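You operate a simulated robot arm through the tools that you are given. There is no shell and no other tool. Be economical: measure what you need, move in short steps, check, and stop when the job is done.

Carry out the task below with a simulated robot arm. There is one attempt and no reset: what you move stays moved.

Task
Press both dough pieces in turn in the oiled dough press.
Fine: first one onto the small wooden board; second stays on the bed, lid open.

Only the result counts: the job must be done as asked and must still hold three seconds after the hand-in. Knocking over, shifting, dropping, spilling or breaking anything else fails it. A push-on lid holds only when it is set on centred and level and pressed home; a screw cap is set on level and turned clockwise until tight.

Robot
A 6-joint arm with a two-finger parallel gripper, fixed in place. Base frame: the origin is at the foot of the arm, x ahead of it, y to its left, z up; the work surface is at about z = 860. Lengths are in mm, angles in rad, forces in N, time in s.
With the tool pointing down near the work surface it reaches from about 180 to 840 mm from the base axis. Its first joint turns from -2.897 to 2.897 rad. Payload 3.91 kg.
The tool frame sits at the grasp point between the pads (the TCP): z along the fingers, y along the line on which they close. The tips reach 30 mm beyond it. The gripper opens to 110 mm. The fingers are 20 mm wide and 10 mm thick; the gripper's body (48 by 112 mm) begins 55 mm behind the TCP.
Orientation is told as [roll, pitch, yaw] about the base's x, y, z axes, in that order, counted from this pose: with the fingers straight down and closing along the base's y, the tool's x points along the base's -x, its y along +y and its z along -z.

Tools
- The arm moves only by the tool move_arm. Its argument "deltas" is text: rows parted by semicolons, each of 7 numbers parted by spaces: the finger opening in m, from 0 to 0.11, then the shift along the tool's x, y, z in units of 200 mm (1.0 is 200 mm), then the turn, a rotation vector about the tool's x, y, z in units of 120 degrees (1.0 is 120 degrees). In form: grip dx dy dz rx ry rz; .... A call has 1 to 20 rows; each row is the pose to reach, as a shift and turn from the pose commanded when the call began, along the tool's axes at that moment. A call with a number of a shift or a turn outside -1 to 1 is refused whole. Each row takes 0.2 s and may step no farther than 50 mm and 0.15 rad from the row before; otherwise, or with a gripper value out of range, the whole call is refused. Where a pose cannot be reached the arm comes as near as it can. A force on the tool above 90 N (or 10 N above the force at the start of the call, whichever is more), or a blocked arm, ends the call early, and 0.2 s more pass. The fingers move at their own pace (about 108 mm/s each) and stop on an object; they squeeze with about 22 N. The grip force told is the motor's: it shows also when the fingers shut on nothing. Time passes only in rows, and 0.2 s behind the last, so rows that repeat a pose let the fingers close. It gives the time, the measured TCP pose, the force on the tool (base axes), the opening and the grip force at its end, in the units of the frame above (readings bear some noise), with the torque about the TCP (base axes, N m) and any sound that the robot's microphone picked up, and new pictures: "show" is both (left out), scene, wrist or none.
- Cameras (640 x 400 px; columns grow to the right, rows downward): "scene" is fixed at [398.5, -649.5, 1502.8]; the picture's right is [1.00, 0.04, 0.00], its down [0.03, -0.82, -0.57] and it looks along [-0.02, 0.57, -0.82] (base axes); focal length 321 px, centre (320, 200). "wrist" rides on the gripper at [77, 7, -114] in the tool frame; the picture's right is [-0.09, 1.00, 0.00], its down [-0.80, -0.07, -0.59] and it looks along [-0.59, -0.05, 0.80] (tool axes); focal length 270 px, centre (320, 200). There is no depth. A picture from a camera that has moved, and an enlarged one, comes with that camera's place and axes in the base frame and with its lens.
- move_column(by): slides the trunk up (or, below 0, down) by that many mm; the arm rides with it, the base frame stays. It gives what a move gives, with no picture.
- close_up(camera, box): a new picture of the part [left, top, right, bottom] of that camera's present view, enlarged. The clock stands still meanwhile.
- job_done(): hands the job in; it is judged then, once.

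Work in short steps. Places have to be worked out from the pictures, the camera data and where the tool is seen: move nearer, look again, correct. Check each grasp and each placing, and mend what went wrong. You have 120 turns and 200 pictures in all, those below and enlarged ones among them. Open the gripper and draw the arm clear of the work before you hand the job in, unless the task says otherwise; then end with one line.

The tools are called after ">>>" as a command line: name --argument value ..., lists and objects as JSON in quotes. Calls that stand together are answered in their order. move_arm: Moves the arm, as the interface text tells. Its arguments: {"type":"object","properties":{"deltas":{"type":"string"},"show":{"type":"string","enum":["both","scene","wrist","none"]}},"required":["deltas"]} The other tools are called the same way: move_column (by) slides the trunk up or down; close_up (camera, box) takes an enlarged picture of a part of a camera's view; job_done () hands the job in.

At the start:

```text
time_s: 0.0
tool_pos: [270.9, -350.2, 1214.9]
tool_rot: [-0.001, 0.0, -0.001]
contact_force: [0.6, 0.2, 0.1]
moment: [0.03, 0.02, -0.02]
gripper_width: 110.0
grip_force: 0.0
trunk travel left (down, up): [-475.0, 65.0]
```

scene: 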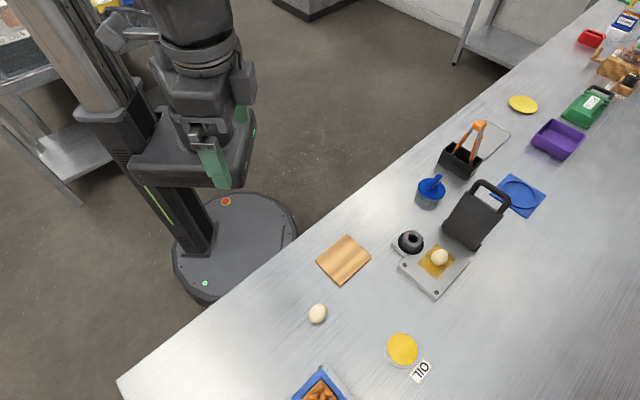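
wrist: 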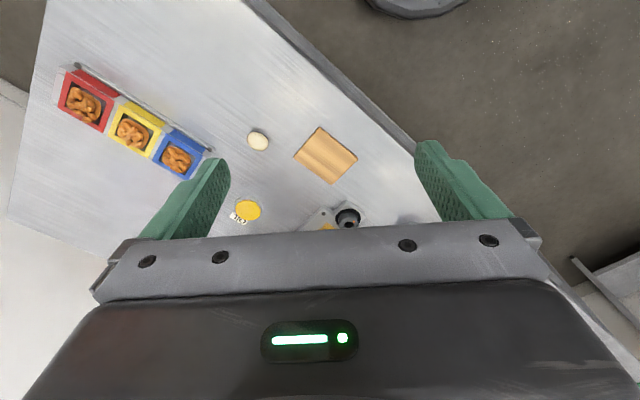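

I see a dough press with its lid open and a dough ball already on the oiled bed, a second ball on the table and the small board. I'll look closer at each.

>>> close_up --camera "scene" --box '[370, 160, 530, 310]'

>>> close_up --camera "scene" --box '[280, 220, 440, 400]'

```text
2.67 times, centred on (450, 235) of scene
camera zoom: at [398.5, -649.5, 1502.8], right [1.0, 0.04, 0.0], down [0.03, -0.82, -0.57], along [-0.02, 0.57, -0.82], focal length 856 px, centre (-27, 107)
```

zoom: 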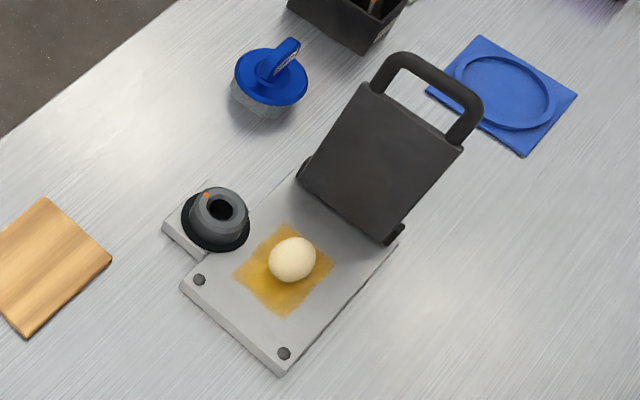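

```text
2.22 times, centred on (360, 310) of scene
camera zoom: at [398.5, -649.5, 1502.8], right [1.0, 0.04, 0.0], down [0.03, -0.82, -0.57], along [-0.02, 0.57, -0.82], focal length 714 px, centre (231, -44)
```

zoom: 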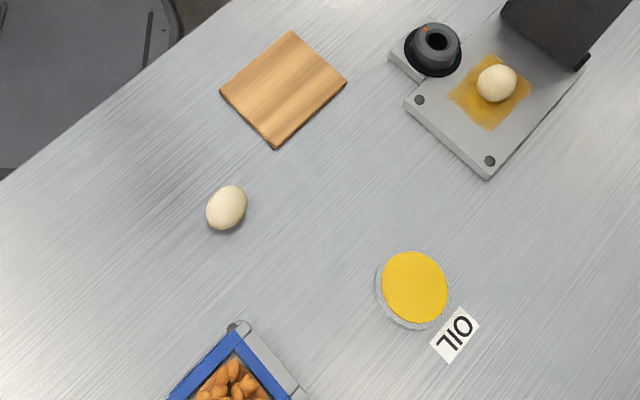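

The press lies at about 45° in plan. It has an open hinged lid and a knob with an orange mark. I'll move the wrist camera so it looks at the press and knob.

>>> move_arm --deltas "0.11 -0.2 0 0.08 0 0 0; 0.11 -0.4 0 0.16 0 0 0; 0.11 -0.6 0 0.24 0 0 0; 0.11 -0.8 0 0.32 0 0 0"

```text
time_s: 1.0
tool_pos: [433.6, -351.7, 1152.0]
tool_rot: [0.0, 0.0, -0.001]
contact_force: [0.6, -0.7, 0.0]
moment: [-0.01, 0.01, 0.01]
gripper_width: 110.3
grip_force: 0.1
trunk travel left (down, up): [-475.0, 65.0]
camera wrist: at [357.0, -346.6, 1267.1], right [0.09, 1.0, 0.0], down [0.8, -0.07, 0.59], along [0.59, -0.05, -0.8], focal length 270 px, centre (320, 200)
```

scene: 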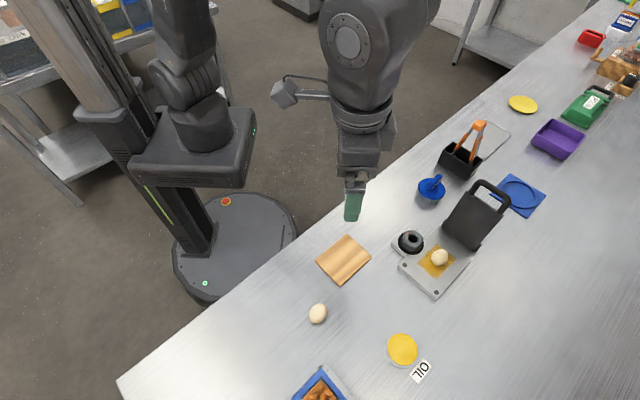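
wrist: 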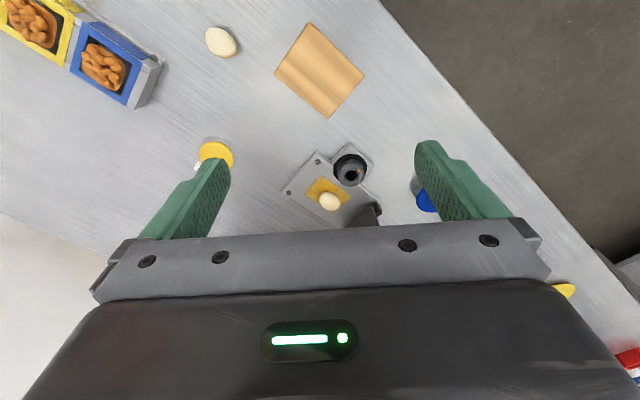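

Zoom on the knob and press.

>>> close_up --camera "wrist" --box '[270, 130, 400, 235]'

>>> close_up --camera "scene" --box '[390, 220, 440, 260]'

```text
3.81 times, centred on (335, 182) of wrist
camera zoom: at [357.0, -346.6, 1267.1], right [0.09, 1.0, 0.0], down [0.8, -0.07, 0.59], along [0.59, -0.05, -0.8], focal length 1030 px, centre (263, 267)
```

zoom: 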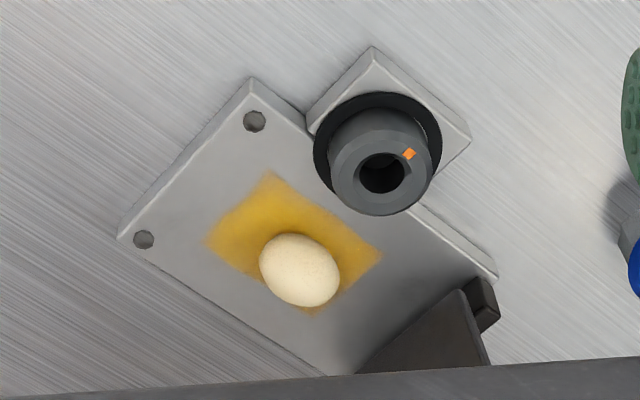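

```text
10.00 times, centred on (415, 240) of scene
camera zoom: at [398.5, -649.5, 1502.8], right [1.0, 0.04, 0.0], down [0.03, -0.82, -0.57], along [-0.02, 0.57, -0.82], focal length 3211 px, centre (-630, -200)
```

zoom: 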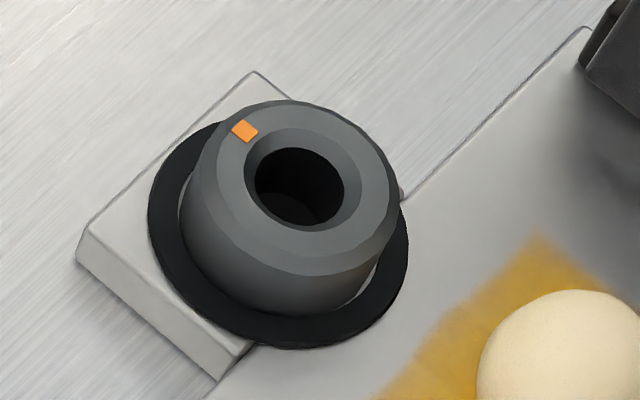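

The knob has no visible marks so far. Next I'll turn the wrist by -45° and move so the camera sees the lid along its hinge line.

>>> move_arm --deltas "0.11 -0.118 0.13 -0.012 0 0 0.0625; 0.11 -0.235 0.26 -0.024 0 0 0.125; 0.11 -0.353 0.39 -0.035 0 0 0.1875; 0.11 -0.47 0.52 -0.047 0 0 0.25; 0.11 -0.588 0.65 -0.058 0 0 0.3125; 0.11 -0.705 0.78 -0.07 0 0 0.375"

```text
time_s: 2.4
tool_pos: [568.9, -192.8, 1167.3]
tool_rot: [-0.002, -0.001, -0.787]
contact_force: [0.6, -0.1, -0.1]
moment: [0.0, 0.02, 0.0]
gripper_width: 110.0
grip_force: 0.1
trunk travel left (down, up): [-475.0, 65.0]
camera wrist: at [520.6, -134.3, 1282.1], right [0.77, 0.64, 0.0], down [0.52, -0.62, 0.59], along [0.38, -0.46, -0.8], focal length 270 px, centre (320, 200)
```

scene: 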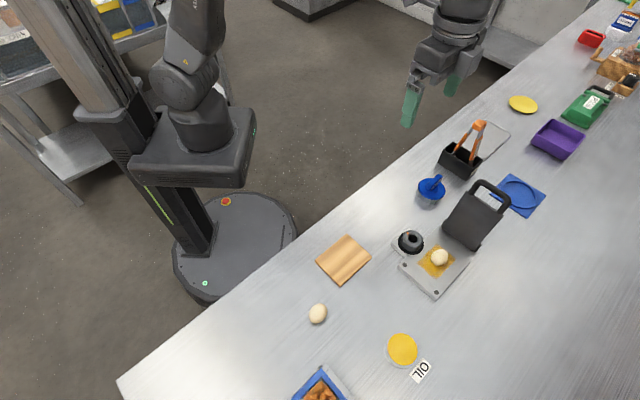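
wrist: 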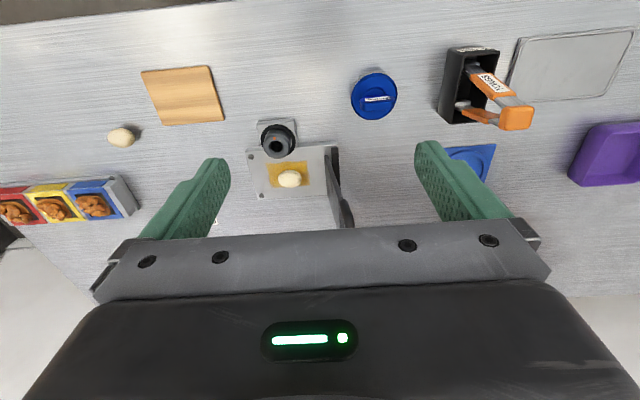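

>>> close_up --camera "wrist" --box '[230, 110, 390, 230]'

>>> close_up --camera "wrist" --box '[425, 30, 640, 200]'

```text
3.33 times, centred on (310, 170) of wrist
camera zoom: at [520.6, -134.3, 1282.1], right [0.77, 0.64, 0.0], down [0.52, -0.62, 0.59], along [0.38, -0.46, -0.8], focal length 901 px, centre (353, 300)
```

zoom: 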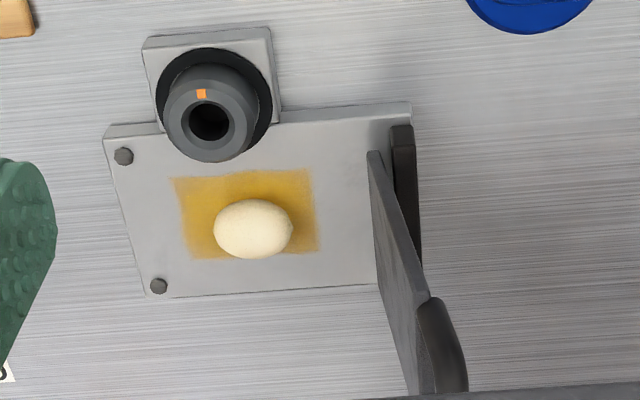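

```text
2.35 times, centred on (532, 115) of wrist
camera zoom: at [520.6, -134.3, 1282.1], right [0.77, 0.64, 0.0], down [0.52, -0.62, 0.59], along [0.38, -0.46, -0.8], focal length 636 px, centre (-180, 400)
```

zoom: 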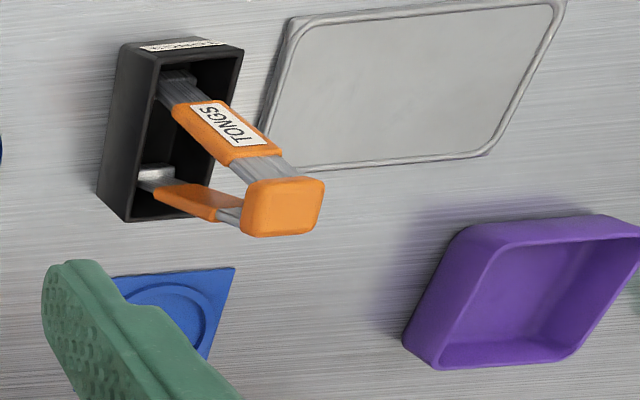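

I'll go nearer to check the knob ring for markings and to refine the geometry.

>>> move_arm --deltas "0.11 -0.035 -0.104 0.2 0 0 0; 0.11 -0.07 -0.207 0.4 0 0 0; 0.11 -0.104 -0.31 0.6 0 0 0; 0.11 -0.138 -0.414 0.8 0 0 0" --show "wrist"

>>> close_up --camera "wrist" --box '[200, 90, 440, 240]'

```text
time_s: 3.4
tool_pos: [528.9, -272.3, 1004.4]
tool_rot: [-0.002, 0.0, -0.785]
contact_force: [-0.2, 0.3, -0.1]
moment: [0.0, 0.0, 0.03]
gripper_width: 110.2
grip_force: 0.0
trunk travel left (down, up): [-475.0, 65.0]
camera wrist: at [479.6, -214.8, 1119.6], right [0.77, 0.64, 0.0], down [0.52, -0.62, 0.59], along [0.38, -0.46, -0.8], focal length 270 px, centre (320, 200)
```

wrist: 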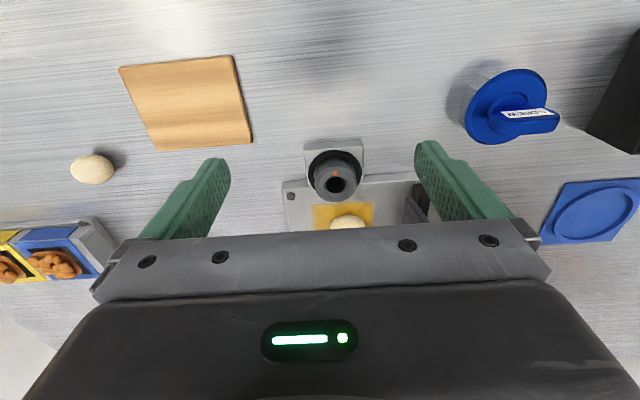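

```text
2.67 times, centred on (320, 165) of wrist
camera zoom: at [479.6, -214.8, 1119.6], right [0.77, 0.64, 0.0], down [0.52, -0.62, 0.59], along [0.38, -0.46, -0.8], focal length 721 px, centre (320, 293)
```

zoom: 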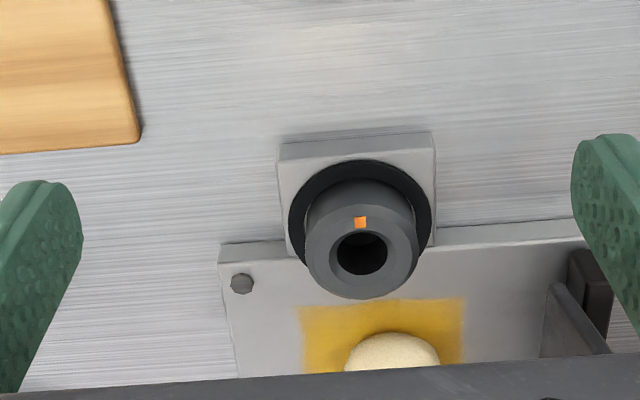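

There are no markings on the knob, so I'll leave it alone. I put the lid's hinge near (687,-308,885), leaning about 9° past vertical, with the handle bar near (702,-292,1028). I'll go above the bar to check.

>>> move_arm --deltas "0.07 0 0 -0.24 0 0 0; 0.07 0 0 -0.48 0 0 0; 0.07 -0.17 0.136 -0.48 0 0 0; 0.07 -0.34 0.272 -0.48 0 0 0; 0.07 -0.51 0.408 -0.48 0 0 0; 0.07 -0.679 0.544 -0.48 0 0 0"

>>> close_up --camera "wrist" --box '[200, 90, 440, 240]'

>>> close_up --camera "scene" --box '[400, 130, 560, 230]'

```text
time_s: 4.8
tool_pos: [705.9, -290.2, 1101.2]
tool_rot: [-0.002, 0.002, -0.785]
contact_force: [-0.1, 0.5, 0.6]
moment: [0.02, 0.0, 0.01]
gripper_width: 70.2
grip_force: 0.0
trunk travel left (down, up): [-475.0, 65.0]
camera wrist: at [657.6, -232.5, 1216.7], right [0.77, 0.64, 0.0], down [0.52, -0.62, 0.59], along [0.38, -0.46, -0.81], focal length 270 px, centre (320, 200)
```

scene: 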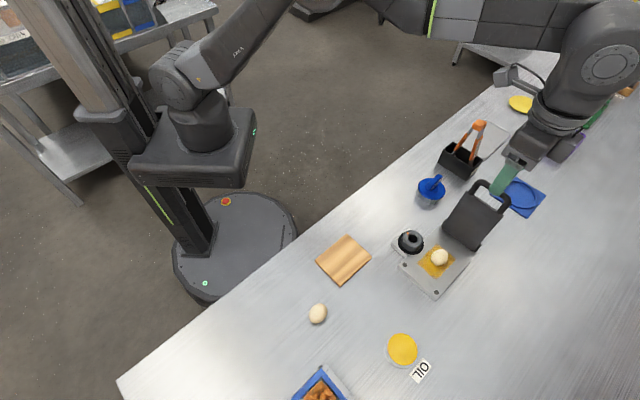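
wrist: 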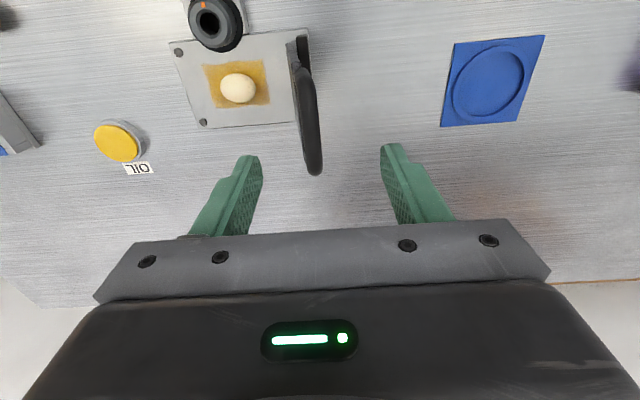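

```text
2.67 times, centred on (320, 165) of wrist
camera zoom: at [657.6, -232.5, 1216.7], right [0.77, 0.64, 0.0], down [0.52, -0.62, 0.59], along [0.38, -0.46, -0.81], focal length 721 px, centre (320, 293)
```

zoom: 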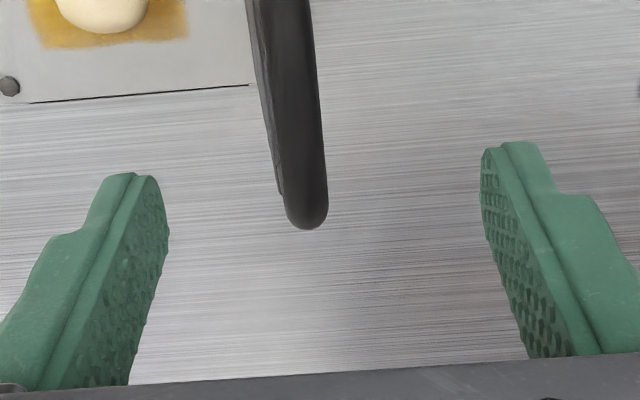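

```text
4.00 times, centred on (480, 180) of scene
camera zoom: at [398.5, -649.5, 1502.8], right [1.0, 0.04, 0.0], down [0.03, -0.82, -0.57], along [-0.02, 0.57, -0.82], focal length 1284 px, centre (-320, 280)
```

zoom: 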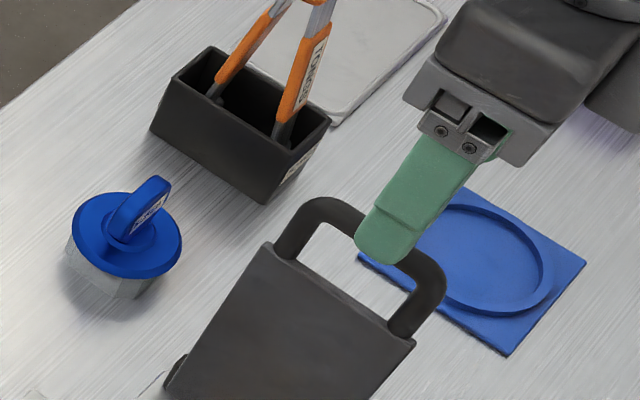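

The bar is at u≈157, about 7 mm off the TCP line. I'll descend so the bar sits between the fingertips and squeeze to measure it.

>>> move_arm --deltas "0.05 0 -0.035 0.1 0 0 0; 0.05 0 -0.035 0.29 0 0 0; 0.0 0 -0.035 0.29 0 0 0; 0.0 0 -0.035 0.29 0 0 0"

>>> close_up --camera "wrist" --box '[200, 90, 440, 240]'

>>> close_up --camera "scene" --box '[400, 130, 560, 230]'

```text
time_s: 5.8
tool_pos: [702.2, -297.6, 1045.4]
tool_rot: [0.0, -0.001, -0.786]
contact_force: [0.4, -2.6, -3.3]
moment: [-0.55, -0.53, 0.02]
gripper_width: 11.4
grip_force: 45.1
trunk travel left (down, up): [-475.0, 65.0]
camera wrist: at [653.2, -238.9, 1160.8], right [0.77, 0.64, 0.0], down [0.52, -0.62, 0.59], along [0.38, -0.46, -0.8], focal length 270 px, centre (320, 200)
```

scene: 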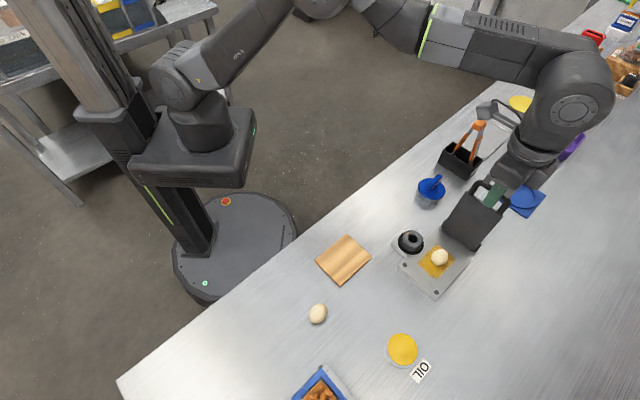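
wrist: 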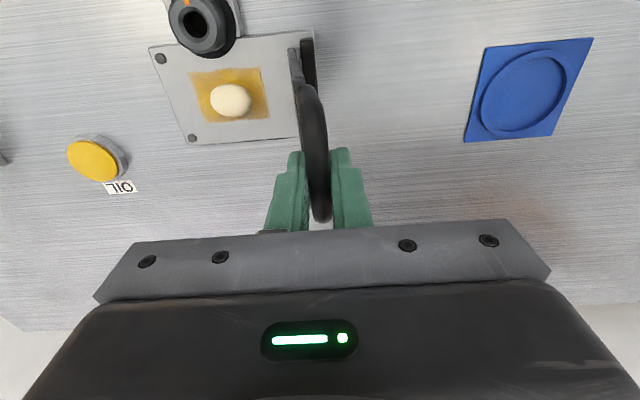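

```text
2.67 times, centred on (320, 165) of wrist
camera zoom: at [653.2, -238.9, 1160.8], right [0.77, 0.64, 0.0], down [0.52, -0.62, 0.59], along [0.38, -0.46, -0.8], focal length 721 px, centre (320, 293)
```

zoom: 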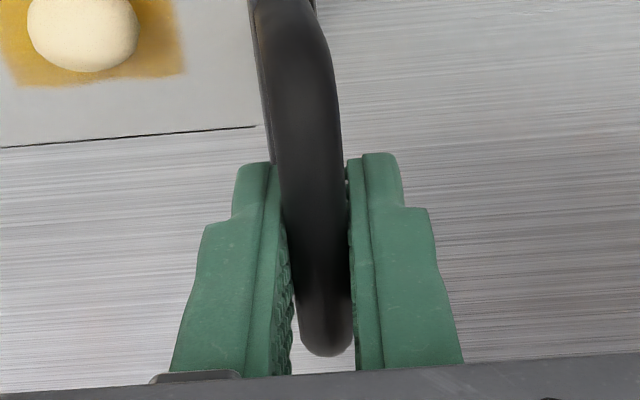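

```text
4.00 times, centred on (480, 180) of scene
camera zoom: at [398.5, -649.5, 1502.8], right [1.0, 0.04, 0.0], down [0.03, -0.82, -0.57], along [-0.02, 0.57, -0.82], focal length 1284 px, centre (-320, 280)
```

zoom: 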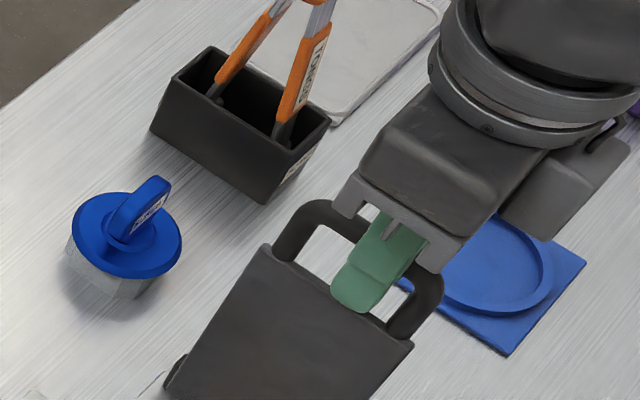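

The bar is about 12 mm thick, gripped deep at u≈157. To keep the fingertips clear of the table when the lid closes, I'll regrip 17 mm higher.

>>> move_arm --deltas "0.035 0 0 0 0 0 0; 0.035 0 0 -0.085 0 0 0; 0.0 0 0 -0.085 0 0 0; 0.0 0 0 -0.085 0 0 0" --show "none"

>>> move_arm --deltas "0 0 -0.0935 -0.005 0 0 0; 0 0 -0.202 0.0025 0 0 0; 0 0 -0.2955 0.0215 0 0 0; 0 0 -0.3855 0.052 0 0 0; 0 0 -0.4835 0.0995 0 0 0"

```text
time_s: 6.8
tool_pos: [701.1, -295.3, 1064.3]
tool_rot: [0.0, 0.001, -0.785]
contact_force: [-1.4, 0.9, 2.1]
moment: [0.1, 0.07, 0.0]
gripper_width: 11.4
grip_force: 45.3
trunk travel left (down, up): [-475.0, 65.0]
```

```text
time_s: 8.0
tool_pos: [633.4, -363.3, 1042.1]
tool_rot: [0.0, 0.001, -0.784]
contact_force: [10.0, -11.0, 0.7]
moment: [0.05, -0.12, -0.04]
gripper_width: 11.6
grip_force: 44.7
trunk travel left (down, up): [-475.0, 65.0]
camera wrist: at [584.5, -305.4, 1157.9], right [0.77, 0.64, 0.0], down [0.52, -0.62, 0.59], along [0.38, -0.45, -0.81], focal length 270 px, centre (320, 200)
```

scene: 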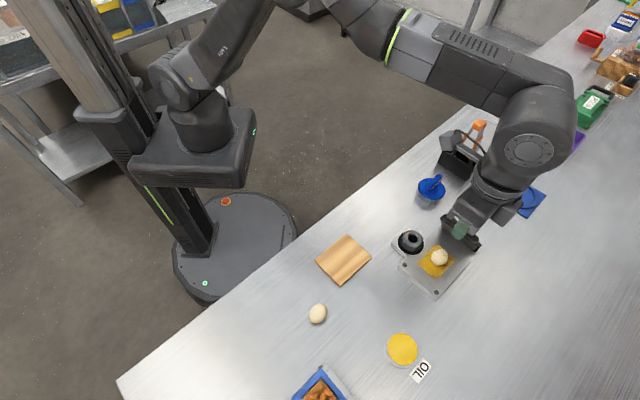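
wrist: 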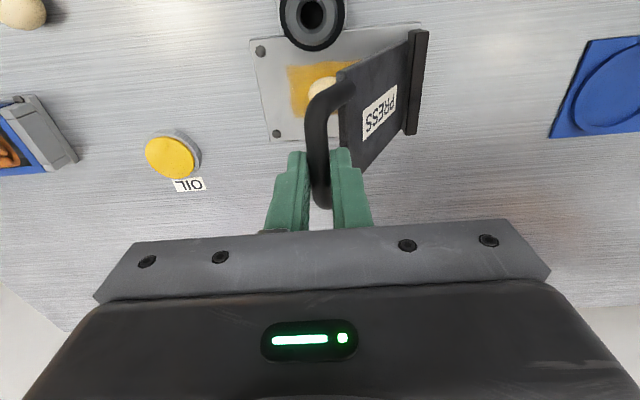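

The lid is swinging with the grip. I see a small sideways force, so I'll shift 2 mm to relieve it while continuing along the arc.

>>> move_arm --deltas "0 -0.005 -0.0795 0.0525 0 0 0; 0 -0.01 -0.1615 0.124 0 0 0; 0 -0.01 -0.2075 0.174 0 0 0; 0 -0.01 -0.249 0.228 0 0 0; 0 -0.01 -0.2855 0.2855 0 0 0"

>>> close_up --camera "scene" --box '[370, 190, 530, 310]'

```text
time_s: 9.2
tool_pos: [593.9, -403.8, 984.0]
tool_rot: [0.0, 0.005, -0.786]
contact_force: [-8.8, 15.2, -2.1]
moment: [0.65, 0.48, 0.0]
gripper_width: 11.7
grip_force: 44.9
trunk travel left (down, up): [-475.0, 65.0]
camera wrist: at [545.2, -345.3, 1099.4], right [0.77, 0.64, 0.0], down [0.52, -0.62, 0.59], along [0.38, -0.45, -0.81], focal length 270 px, centre (320, 200)
```

scene: 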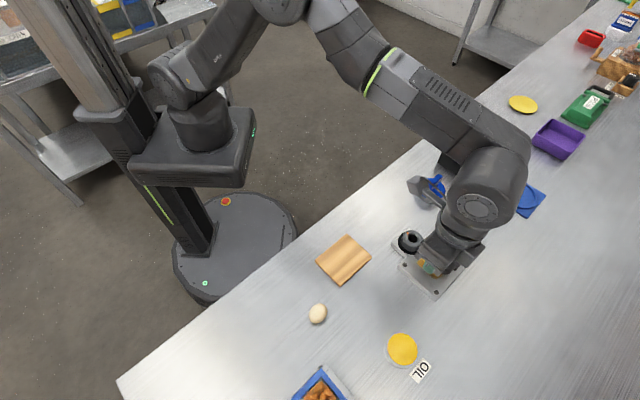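
wrist: 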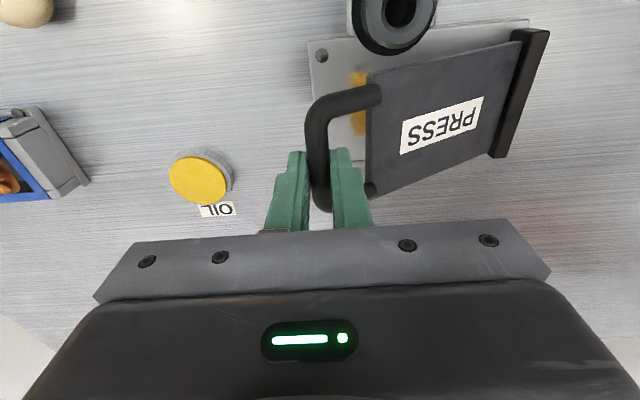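

```text
3.33 times, centred on (450, 250) of scene
camera zoom: at [398.5, -649.5, 1502.8], right [1.0, 0.04, 0.0], down [0.03, -0.82, -0.57], along [-0.02, 0.57, -0.82], focal length 1070 px, centre (-113, 33)
```

zoom: 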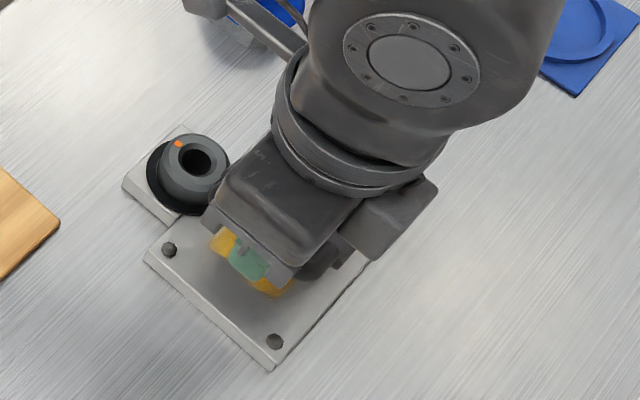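

Going well; I'll continue down to about 75° and watch the force.

>>> move_arm --deltas "0 0.005 -0.0315 0.06 0 0 0; 0 0.005 -0.0575 0.123 0 0 0; 0 0.005 -0.078 0.188 0 0 0"

```text
time_s: 10.0
tool_pos: [583.9, -414.0, 949.0]
tool_rot: [0.0, -0.004, -0.784]
contact_force: [-1.2, 22.8, -2.4]
moment: [-0.04, -0.66, 0.05]
gripper_width: 11.8
grip_force: 45.2
trunk travel left (down, up): [-475.0, 65.0]
camera wrist: at [534.7, -355.4, 1063.2], right [0.77, 0.64, 0.0], down [0.52, -0.61, 0.6], along [0.39, -0.46, -0.8], focal length 270 px, centre (320, 200)
```

scene: 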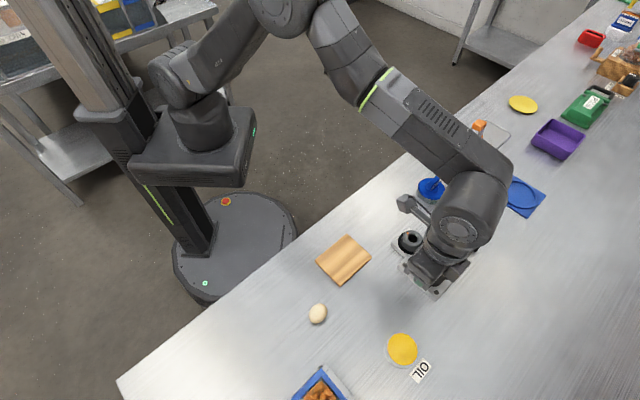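
wrist: 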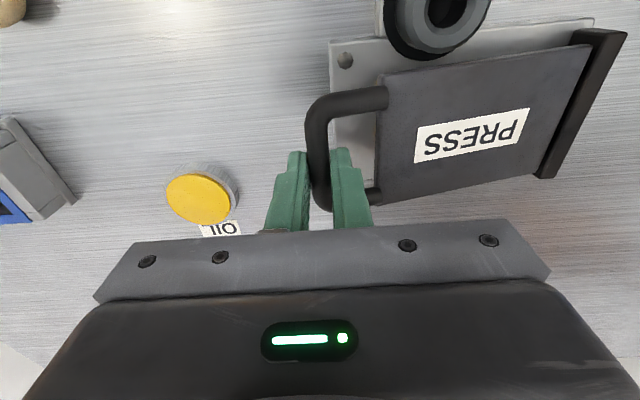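

The lateral force suggests I'm about 3 mm too far out and slightly off in v. I'll correct both and lower further until it resists.

>>> move_arm --deltas "0 0.01 0.01 0.0 0 0 0; 0 0.015 0.01 0.033 0 0 0; 0 0.015 0.005 0.067 0 0 0; 0 0.015 0 0.1 0 0 0"

```text
time_s: 11.0
tool_pos: [581.3, -416.3, 927.3]
tool_rot: [0.0, -0.004, -0.786]
contact_force: [10.2, -2.0, 0.7]
moment: [-0.44, -0.79, 0.04]
gripper_width: 11.3
grip_force: 45.2
trunk travel left (down, up): [-475.0, 65.0]
camera wrist: at [532.5, -358.0, 1041.8], right [0.77, 0.64, 0.0], down [0.51, -0.62, 0.6], along [0.38, -0.46, -0.8], focal length 270 px, centre (320, 200)
```

scene: 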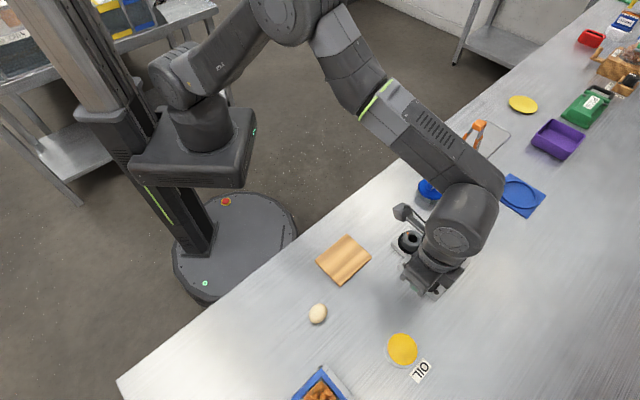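
wrist: 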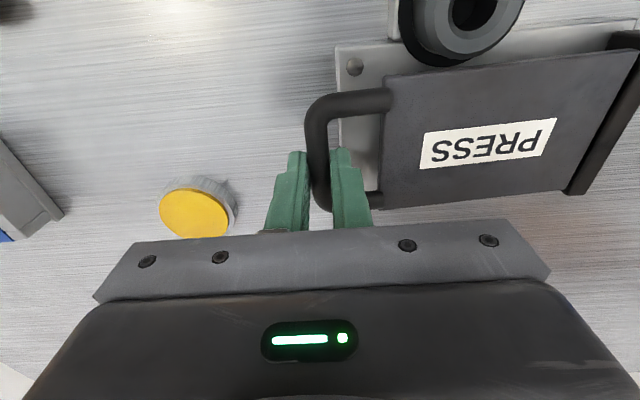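

The lid is nearly closed, with the bar about 40 mm above the table. I'll lower a bit more and check for contact.

>>> move_arm --deltas "0 -0.005 0 0.025 0 0 0; 0 -0.005 0 0.05 0 0 0; 0 -0.005 0 0.065 0 0 0" --show "wrist"

```text
time_s: 11.8
tool_pos: [581.7, -416.5, 914.4]
tool_rot: [0.001, -0.005, -0.787]
contact_force: [11.9, -11.0, 11.6]
moment: [0.41, 0.35, 0.0]
gripper_width: 11.5
grip_force: 45.4
trunk travel left (down, up): [-475.0, 65.0]
camera wrist: at [531.8, -358.4, 1030.4], right [0.77, 0.64, 0.0], down [0.51, -0.62, 0.6], along [0.38, -0.46, -0.8], focal length 270 px, centre (320, 200)
```

wrist: 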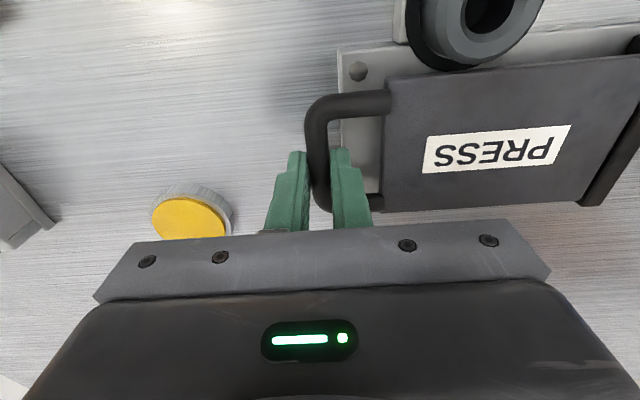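

The lid now rests on the dough with about 12 N upward. I'll release, rise, close the fingers and move over the lid plate to press from above.

>>> move_arm --deltas "0.03 0 0 0 0 0 0; 0.03 0 0 -0.15 0 0 0; 0.0 0 0 -0.35 0 0 0; 0.0 0 0.1 -0.35 0 0 0; 0.0 0 0.25 -0.35 0 0 0"

>>> close_up --camera "wrist" --box '[200, 90, 440, 240]'

```text
time_s: 13.0
tool_pos: [616.5, -378.6, 981.1]
tool_rot: [0.0, 0.003, -0.787]
contact_force: [0.6, -0.8, 0.1]
moment: [0.0, 0.01, -0.03]
gripper_width: 0.3
grip_force: 21.8
trunk travel left (down, up): [-475.0, 65.0]
camera wrist: at [568.5, -320.7, 1096.8], right [0.77, 0.64, 0.0], down [0.52, -0.62, 0.59], along [0.38, -0.46, -0.8], focal length 270 px, centre (320, 200)
```

scene: 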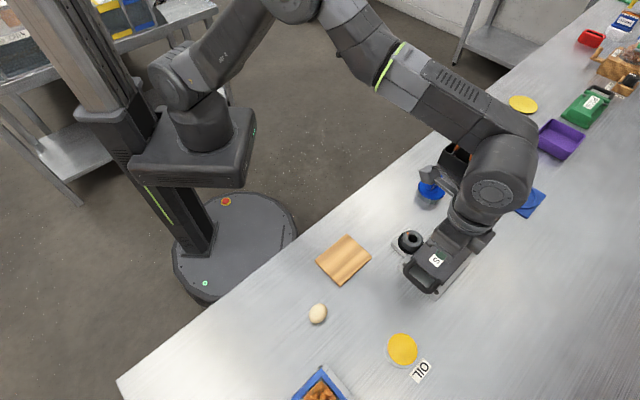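
wrist: 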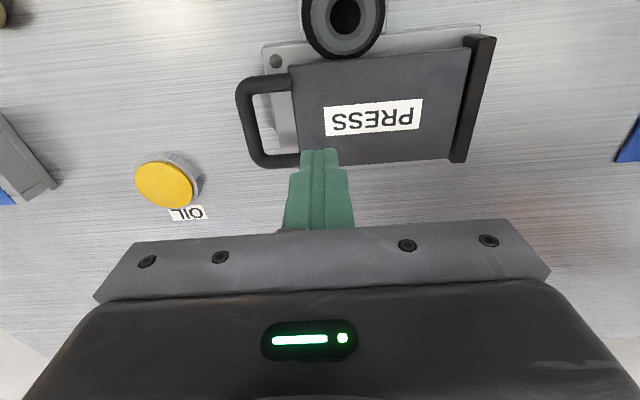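

```text
2.67 times, centred on (320, 165) of wrist
camera zoom: at [568.5, -320.7, 1096.8], right [0.77, 0.64, 0.0], down [0.52, -0.62, 0.59], along [0.38, -0.46, -0.8], focal length 721 px, centre (320, 293)
```

zoom: 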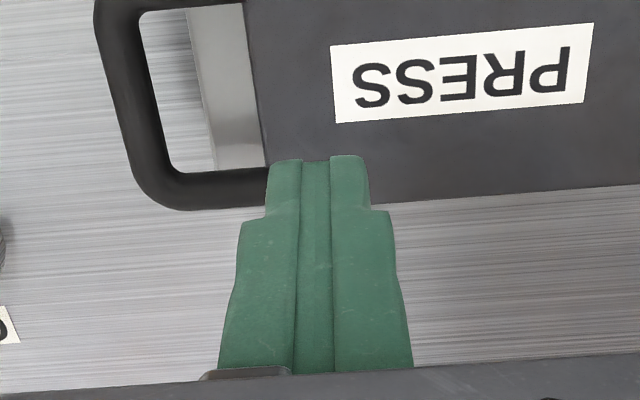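

The fingers are over the lid plate at u≈39, v≈0. I'll press down gradually.

>>> move_arm --deltas "0.0 0 0 0.1 0 0 0; 0.0 0 0 0.18 0 0 0; 0.0 0 0 0.21 0 0 0; 0.0 0 0 0.24 0 0 0; 0 0 0 0.27 0 0 0; 0 0 0 0.29 0 0 0; 0 0 0 0.31 0 0 0"

```text
time_s: 14.6
tool_pos: [615.0, -379.6, 927.8]
tool_rot: [0.002, -0.012, -0.785]
contact_force: [2.0, -1.0, 47.0]
moment: [0.31, 0.19, -0.35]
gripper_width: 0.0
grip_force: 22.1
trunk travel left (down, up): [-475.0, 65.0]
camera wrist: at [565.7, -320.2, 1043.3], right [0.77, 0.64, 0.0], down [0.51, -0.61, 0.6], along [0.39, -0.46, -0.8], focal length 270 px, centre (320, 200)
```

scene: 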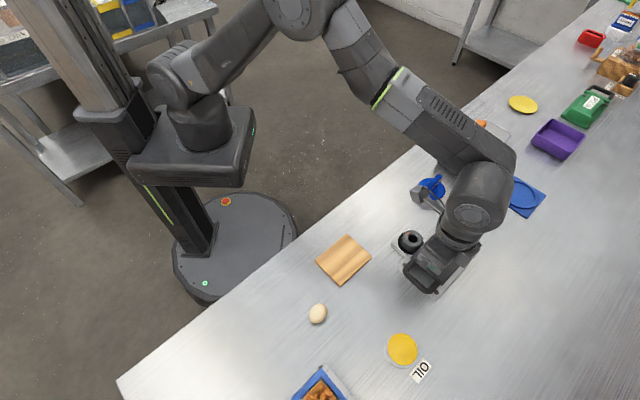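
wrist: 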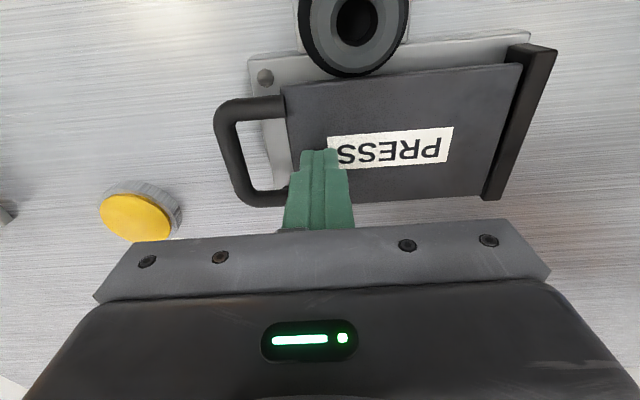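

47 N with the tips at z≈898 on the plate. I'll push harder, slowly.

>>> move_arm --deltas "0 0 0 0.02 0 0 0; 0 0 0 0.035 0 0 0; 0 0 0 0.035 0 0 0; 0 0 0 0.035 0 0 0; 0 0 0 0.035 0 0 0" --show "wrist"

```text
time_s: 15.8
tool_pos: [614.5, -379.3, 929.4]
tool_rot: [0.005, -0.023, -0.786]
contact_force: [6.3, -2.4, 80.0]
moment: [0.46, 0.32, 0.04]
gripper_width: 0.0
grip_force: 22.0
trunk travel left (down, up): [-475.0, 65.0]
camera wrist: at [564.1, -319.5, 1042.1], right [0.77, 0.64, 0.01], down [0.5, -0.61, 0.61], along [0.4, -0.47, -0.79], focal length 270 px, centre (320, 200)
```

wrist: 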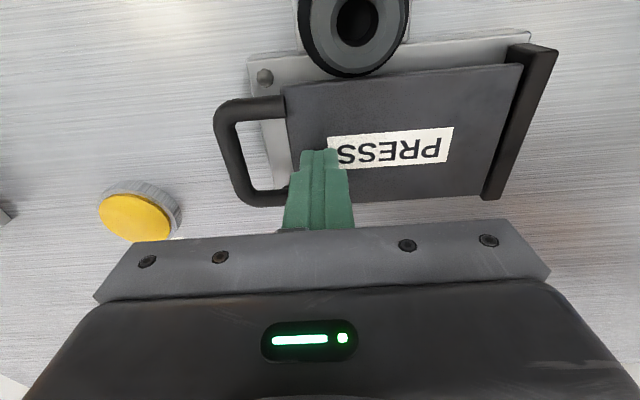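

The lid is fully down with no movement at 80 N. I'll back off and hover over the handle bar.

>>> move_arm --deltas "0 0 0 -0.1 0 0 0; 0 0 0 -0.2 0 0 0; 0.024 0 -0.12 -0.2 0 0 0; 0.024 0 -0.255 -0.15 0 0 0; 0.024 0 -0.255 -0.1 0 0 0"

>>> close_up --camera "wrist" --box '[200, 90, 440, 240]'

```text
time_s: 17.0
tool_pos: [580.5, -413.9, 934.6]
tool_rot: [0.0, 0.001, -0.785]
contact_force: [-0.4, -0.6, 0.0]
moment: [0.02, 0.02, 0.02]
gripper_width: 24.1
grip_force: 0.0
trunk travel left (down, up): [-475.0, 65.0]
camera wrist: at [531.7, -355.7, 1050.3], right [0.77, 0.64, 0.0], down [0.52, -0.62, 0.59], along [0.38, -0.46, -0.8], focal length 270 px, centre (320, 200)
```

scene: 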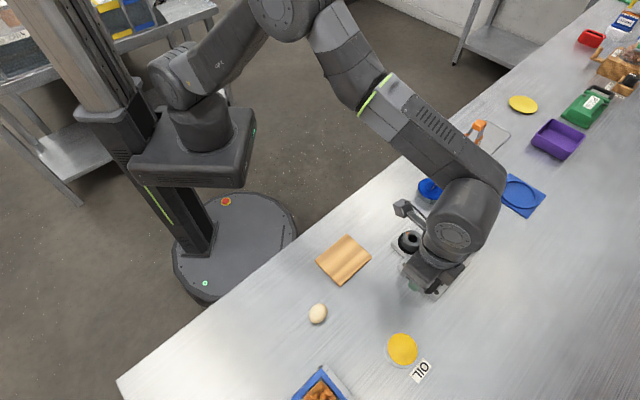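
wrist: 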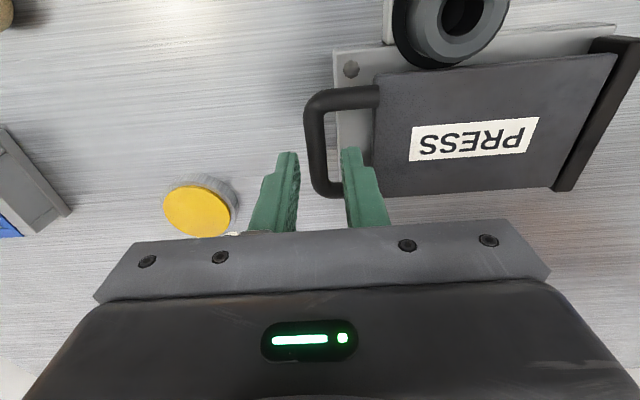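

```text
2.67 times, centred on (320, 165) of wrist
camera zoom: at [531.7, -355.7, 1050.3], right [0.77, 0.64, 0.0], down [0.52, -0.62, 0.59], along [0.38, -0.46, -0.8], focal length 721 px, centre (320, 293)
```

zoom: 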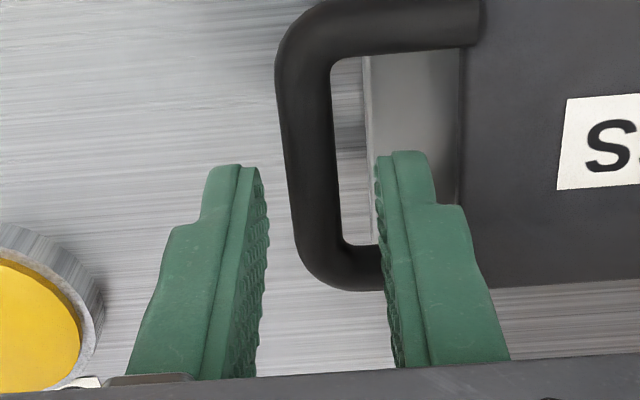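

The bar is centred between the fingertips. I'll descend 25 mm and grip.

>>> move_arm --deltas "0.024 0 0 0.06 0 0 0; 0.024 0 0 0.125 0 0 0; 0 0 0 0.125 0 0 0; 0 0 0 0.125 0 0 0" --show "wrist"

```text
time_s: 18.0
tool_pos: [579.3, -415.0, 909.7]
tool_rot: [-0.001, 0.001, -0.786]
contact_force: [-0.2, 0.7, 1.3]
moment: [0.37, 0.38, 0.0]
gripper_width: 11.5
grip_force: 45.1
trunk travel left (down, up): [-475.0, 65.0]
camera wrist: at [530.1, -356.6, 1025.0], right [0.77, 0.64, 0.0], down [0.52, -0.62, 0.59], along [0.38, -0.46, -0.8], focal length 270 px, centre (320, 200)
```

wrist: 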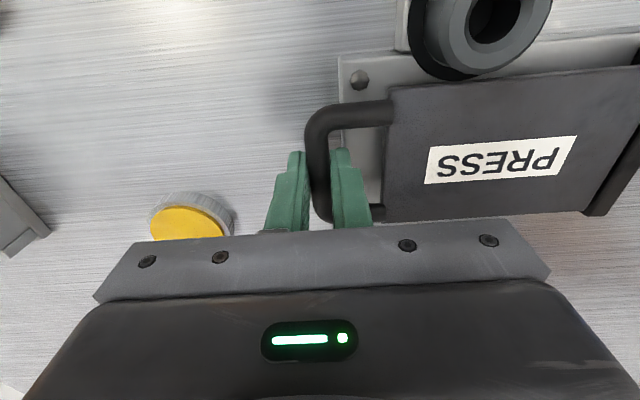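

Gripped on the bar. Now lifting along the arc to about 60°.

>>> move_arm --deltas "0 0 0.0075 -0.106 0 0 0; 0 0 0.026 -0.1965 0 0 0; 0 0 0.0555 -0.2845 0 0 0; 0 0 0.102 -0.38 0 0 0; 0 0 0.153 -0.4575 0 0 0; 0 0 0.2225 -0.5375 0 0 0; 0 0 0.292 -0.599 0 0 0; 0 0 0.38 -0.658 0 0 0"

```text
time_s: 19.8
tool_pos: [634.6, -360.2, 1043.0]
tool_rot: [0.0, -0.002, -0.785]
contact_force: [-7.2, 9.3, -4.2]
moment: [-0.21, -0.08, -0.01]
gripper_width: 11.6
grip_force: 44.6
trunk travel left (down, up): [-475.0, 65.0]
camera wrist: at [585.8, -302.0, 1157.7], right [0.77, 0.64, 0.0], down [0.52, -0.62, 0.6], along [0.38, -0.46, -0.8], focal length 270 px, centre (320, 200)
```

scene: 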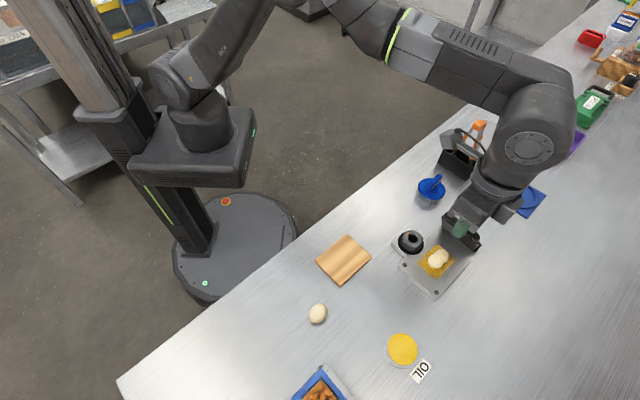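
wrist: 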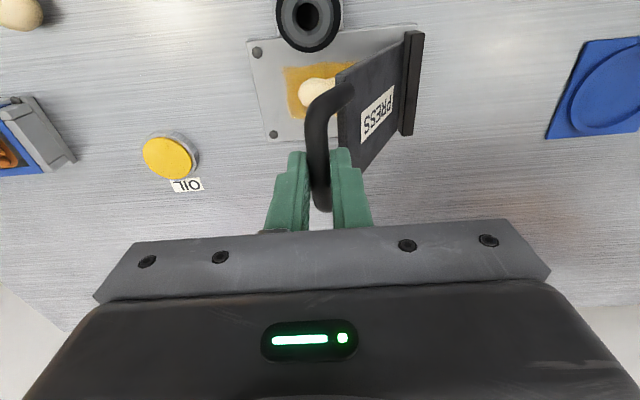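

The lid is coming up. I'll continue the arc to the original open pose.

>>> move_arm --deltas "0 0.003 0.095 -0.0465 0 0 0; 0 0.003 0.183 -0.076 0 0 0; 0 0.003 0.274 -0.0945 0 0 0; 0 0.003 0.38 -0.102 0 0 0; 0 0.003 0.467 -0.103 0 0 0; 0 0.003 0.467 -0.103 0 0 0"

>>> close_up --camera "scene" --box '[370, 190, 530, 310]'

```text
time_s: 21.2
tool_pos: [698.5, -296.3, 1063.4]
tool_rot: [0.0, 0.002, -0.788]
contact_force: [3.2, -5.6, -9.2]
moment: [-0.99, -0.86, 0.02]
gripper_width: 11.1
grip_force: 45.2
trunk travel left (down, up): [-475.0, 65.0]
camera wrist: at [649.7, -238.3, 1177.9], right [0.77, 0.64, 0.0], down [0.52, -0.62, 0.59], along [0.38, -0.46, -0.8], focal length 270 px, centre (320, 200)
```

scene: 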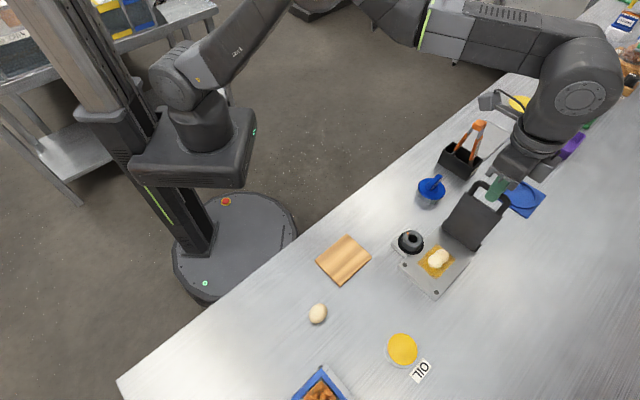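
wrist: 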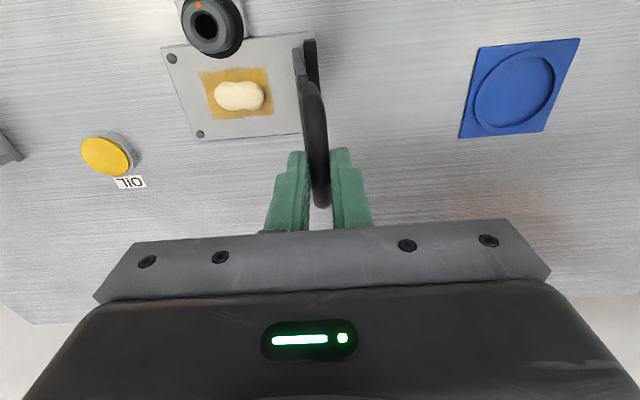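

```text
3.33 times, centred on (450, 250) of scene
camera zoom: at [398.5, -649.5, 1502.8], right [1.0, 0.04, 0.0], down [0.03, -0.82, -0.57], along [-0.02, 0.57, -0.82], focal length 1070 px, centre (-113, 33)
```

zoom: 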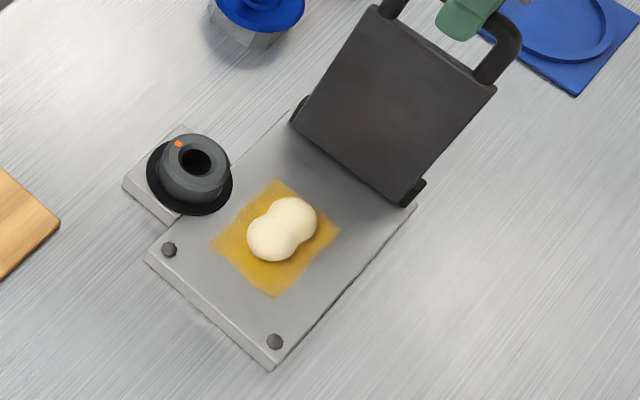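

The lid is open and the dough has changed shape. I'll release the bar, rise and check that the lid stays and how flat the dough is.

>>> move_arm --deltas "0.0 0 0.012 0 0 0 0; 0.035 0 0.012 0 0 0 0; 0.035 0 0.012 -0.2 0 0 0; 0.035 0.0 -0.2 -0.35 0 0 0; 0.035 0.2 -0.3 -0.35 0 0 0; 0.035 0.4 -0.4 -0.35 0 0 0"

>>> close_up --camera "wrist" --box '[200, 80, 440, 230]'

```text
refused: row 4 steps farther than a row can; nothing moved
```

```text
2.67 times, centred on (320, 155) of wrist
camera zoom: at [649.7, -238.3, 1177.9], right [0.77, 0.64, 0.0], down [0.52, -0.62, 0.59], along [0.38, -0.46, -0.8], focal length 721 px, centre (320, 320)
```

zoom: 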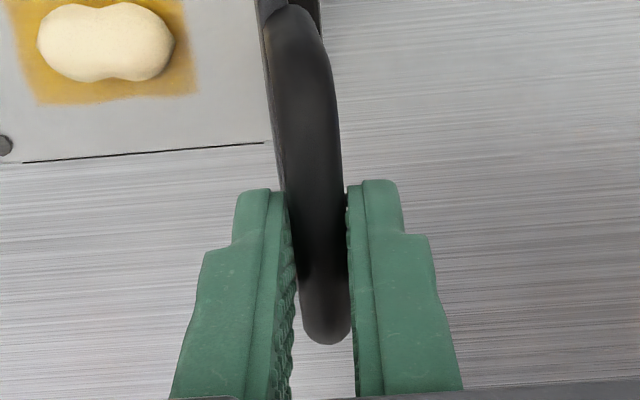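

A step was too large; I'll redo it with smaller ones.

>>> move_arm --deltas "0.0 0 0.012 0 0 0 0; 0.035 0 0.012 0 0 0 0; 0.035 0 0.012 -0.2 0 0 0; 0.035 0.0 -0.1 -0.3 0 0 0; 0.035 0.15 -0.25 -0.3 0 0 0; 0.035 0.3 -0.4 -0.3 0 0 0;0.035 0.4 -0.5 -0.15 0 0 0"

>>> close_up --camera "wrist" --box '[200, 80, 440, 230]'

>>> close_up --camera "scene" --box '[400, 210, 480, 270]'

```text
time_s: 22.8
tool_pos: [569.7, -308.5, 1092.7]
tool_rot: [-0.001, -0.001, -0.786]
contact_force: [0.2, -0.6, -0.5]
moment: [0.01, 0.01, -0.02]
gripper_width: 35.1
grip_force: 0.0
trunk travel left (down, up): [-475.0, 65.0]
camera wrist: at [522.2, -251.5, 1206.9], right [0.77, 0.64, 0.0], down [0.52, -0.62, 0.59], along [0.38, -0.46, -0.8], focal length 270 px, centre (320, 200)
```

scene: 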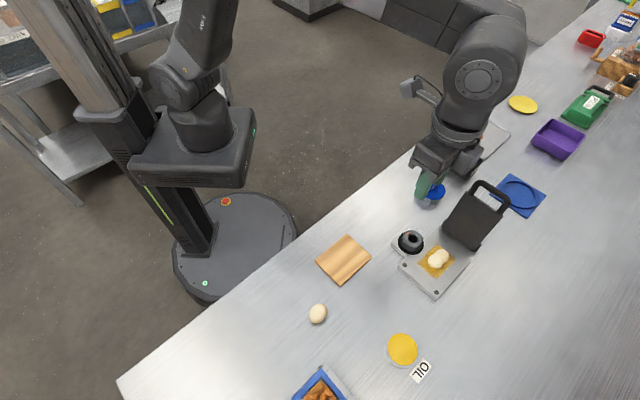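
wrist: 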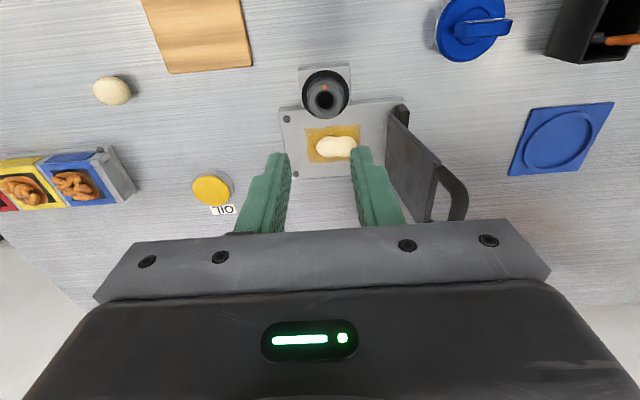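

```text
2.67 times, centred on (320, 155) of wrist
camera zoom: at [522.2, -251.5, 1206.9], right [0.77, 0.64, 0.0], down [0.52, -0.62, 0.59], along [0.38, -0.46, -0.8], focal length 721 px, centre (320, 320)
```

zoom: 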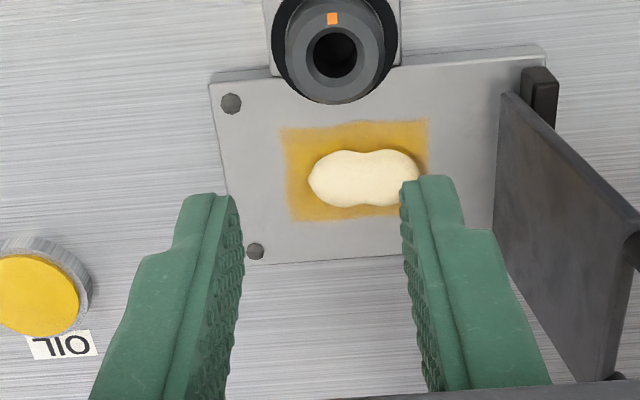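

```text
6.67 times, centred on (440, 240) of scene
camera zoom: at [398.5, -649.5, 1502.8], right [1.0, 0.04, 0.0], down [0.03, -0.82, -0.57], along [-0.02, 0.57, -0.82], focal length 2141 px, centre (-480, -67)
```

zoom: 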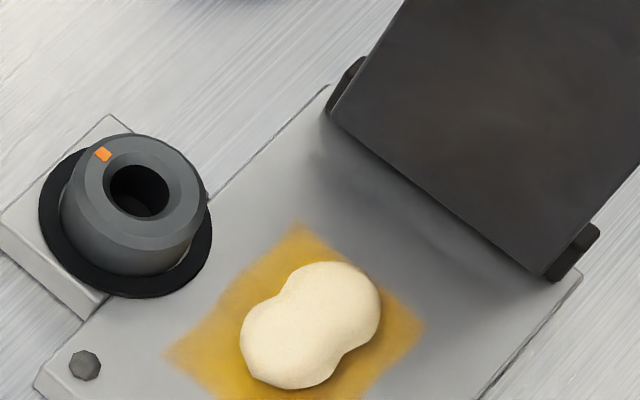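

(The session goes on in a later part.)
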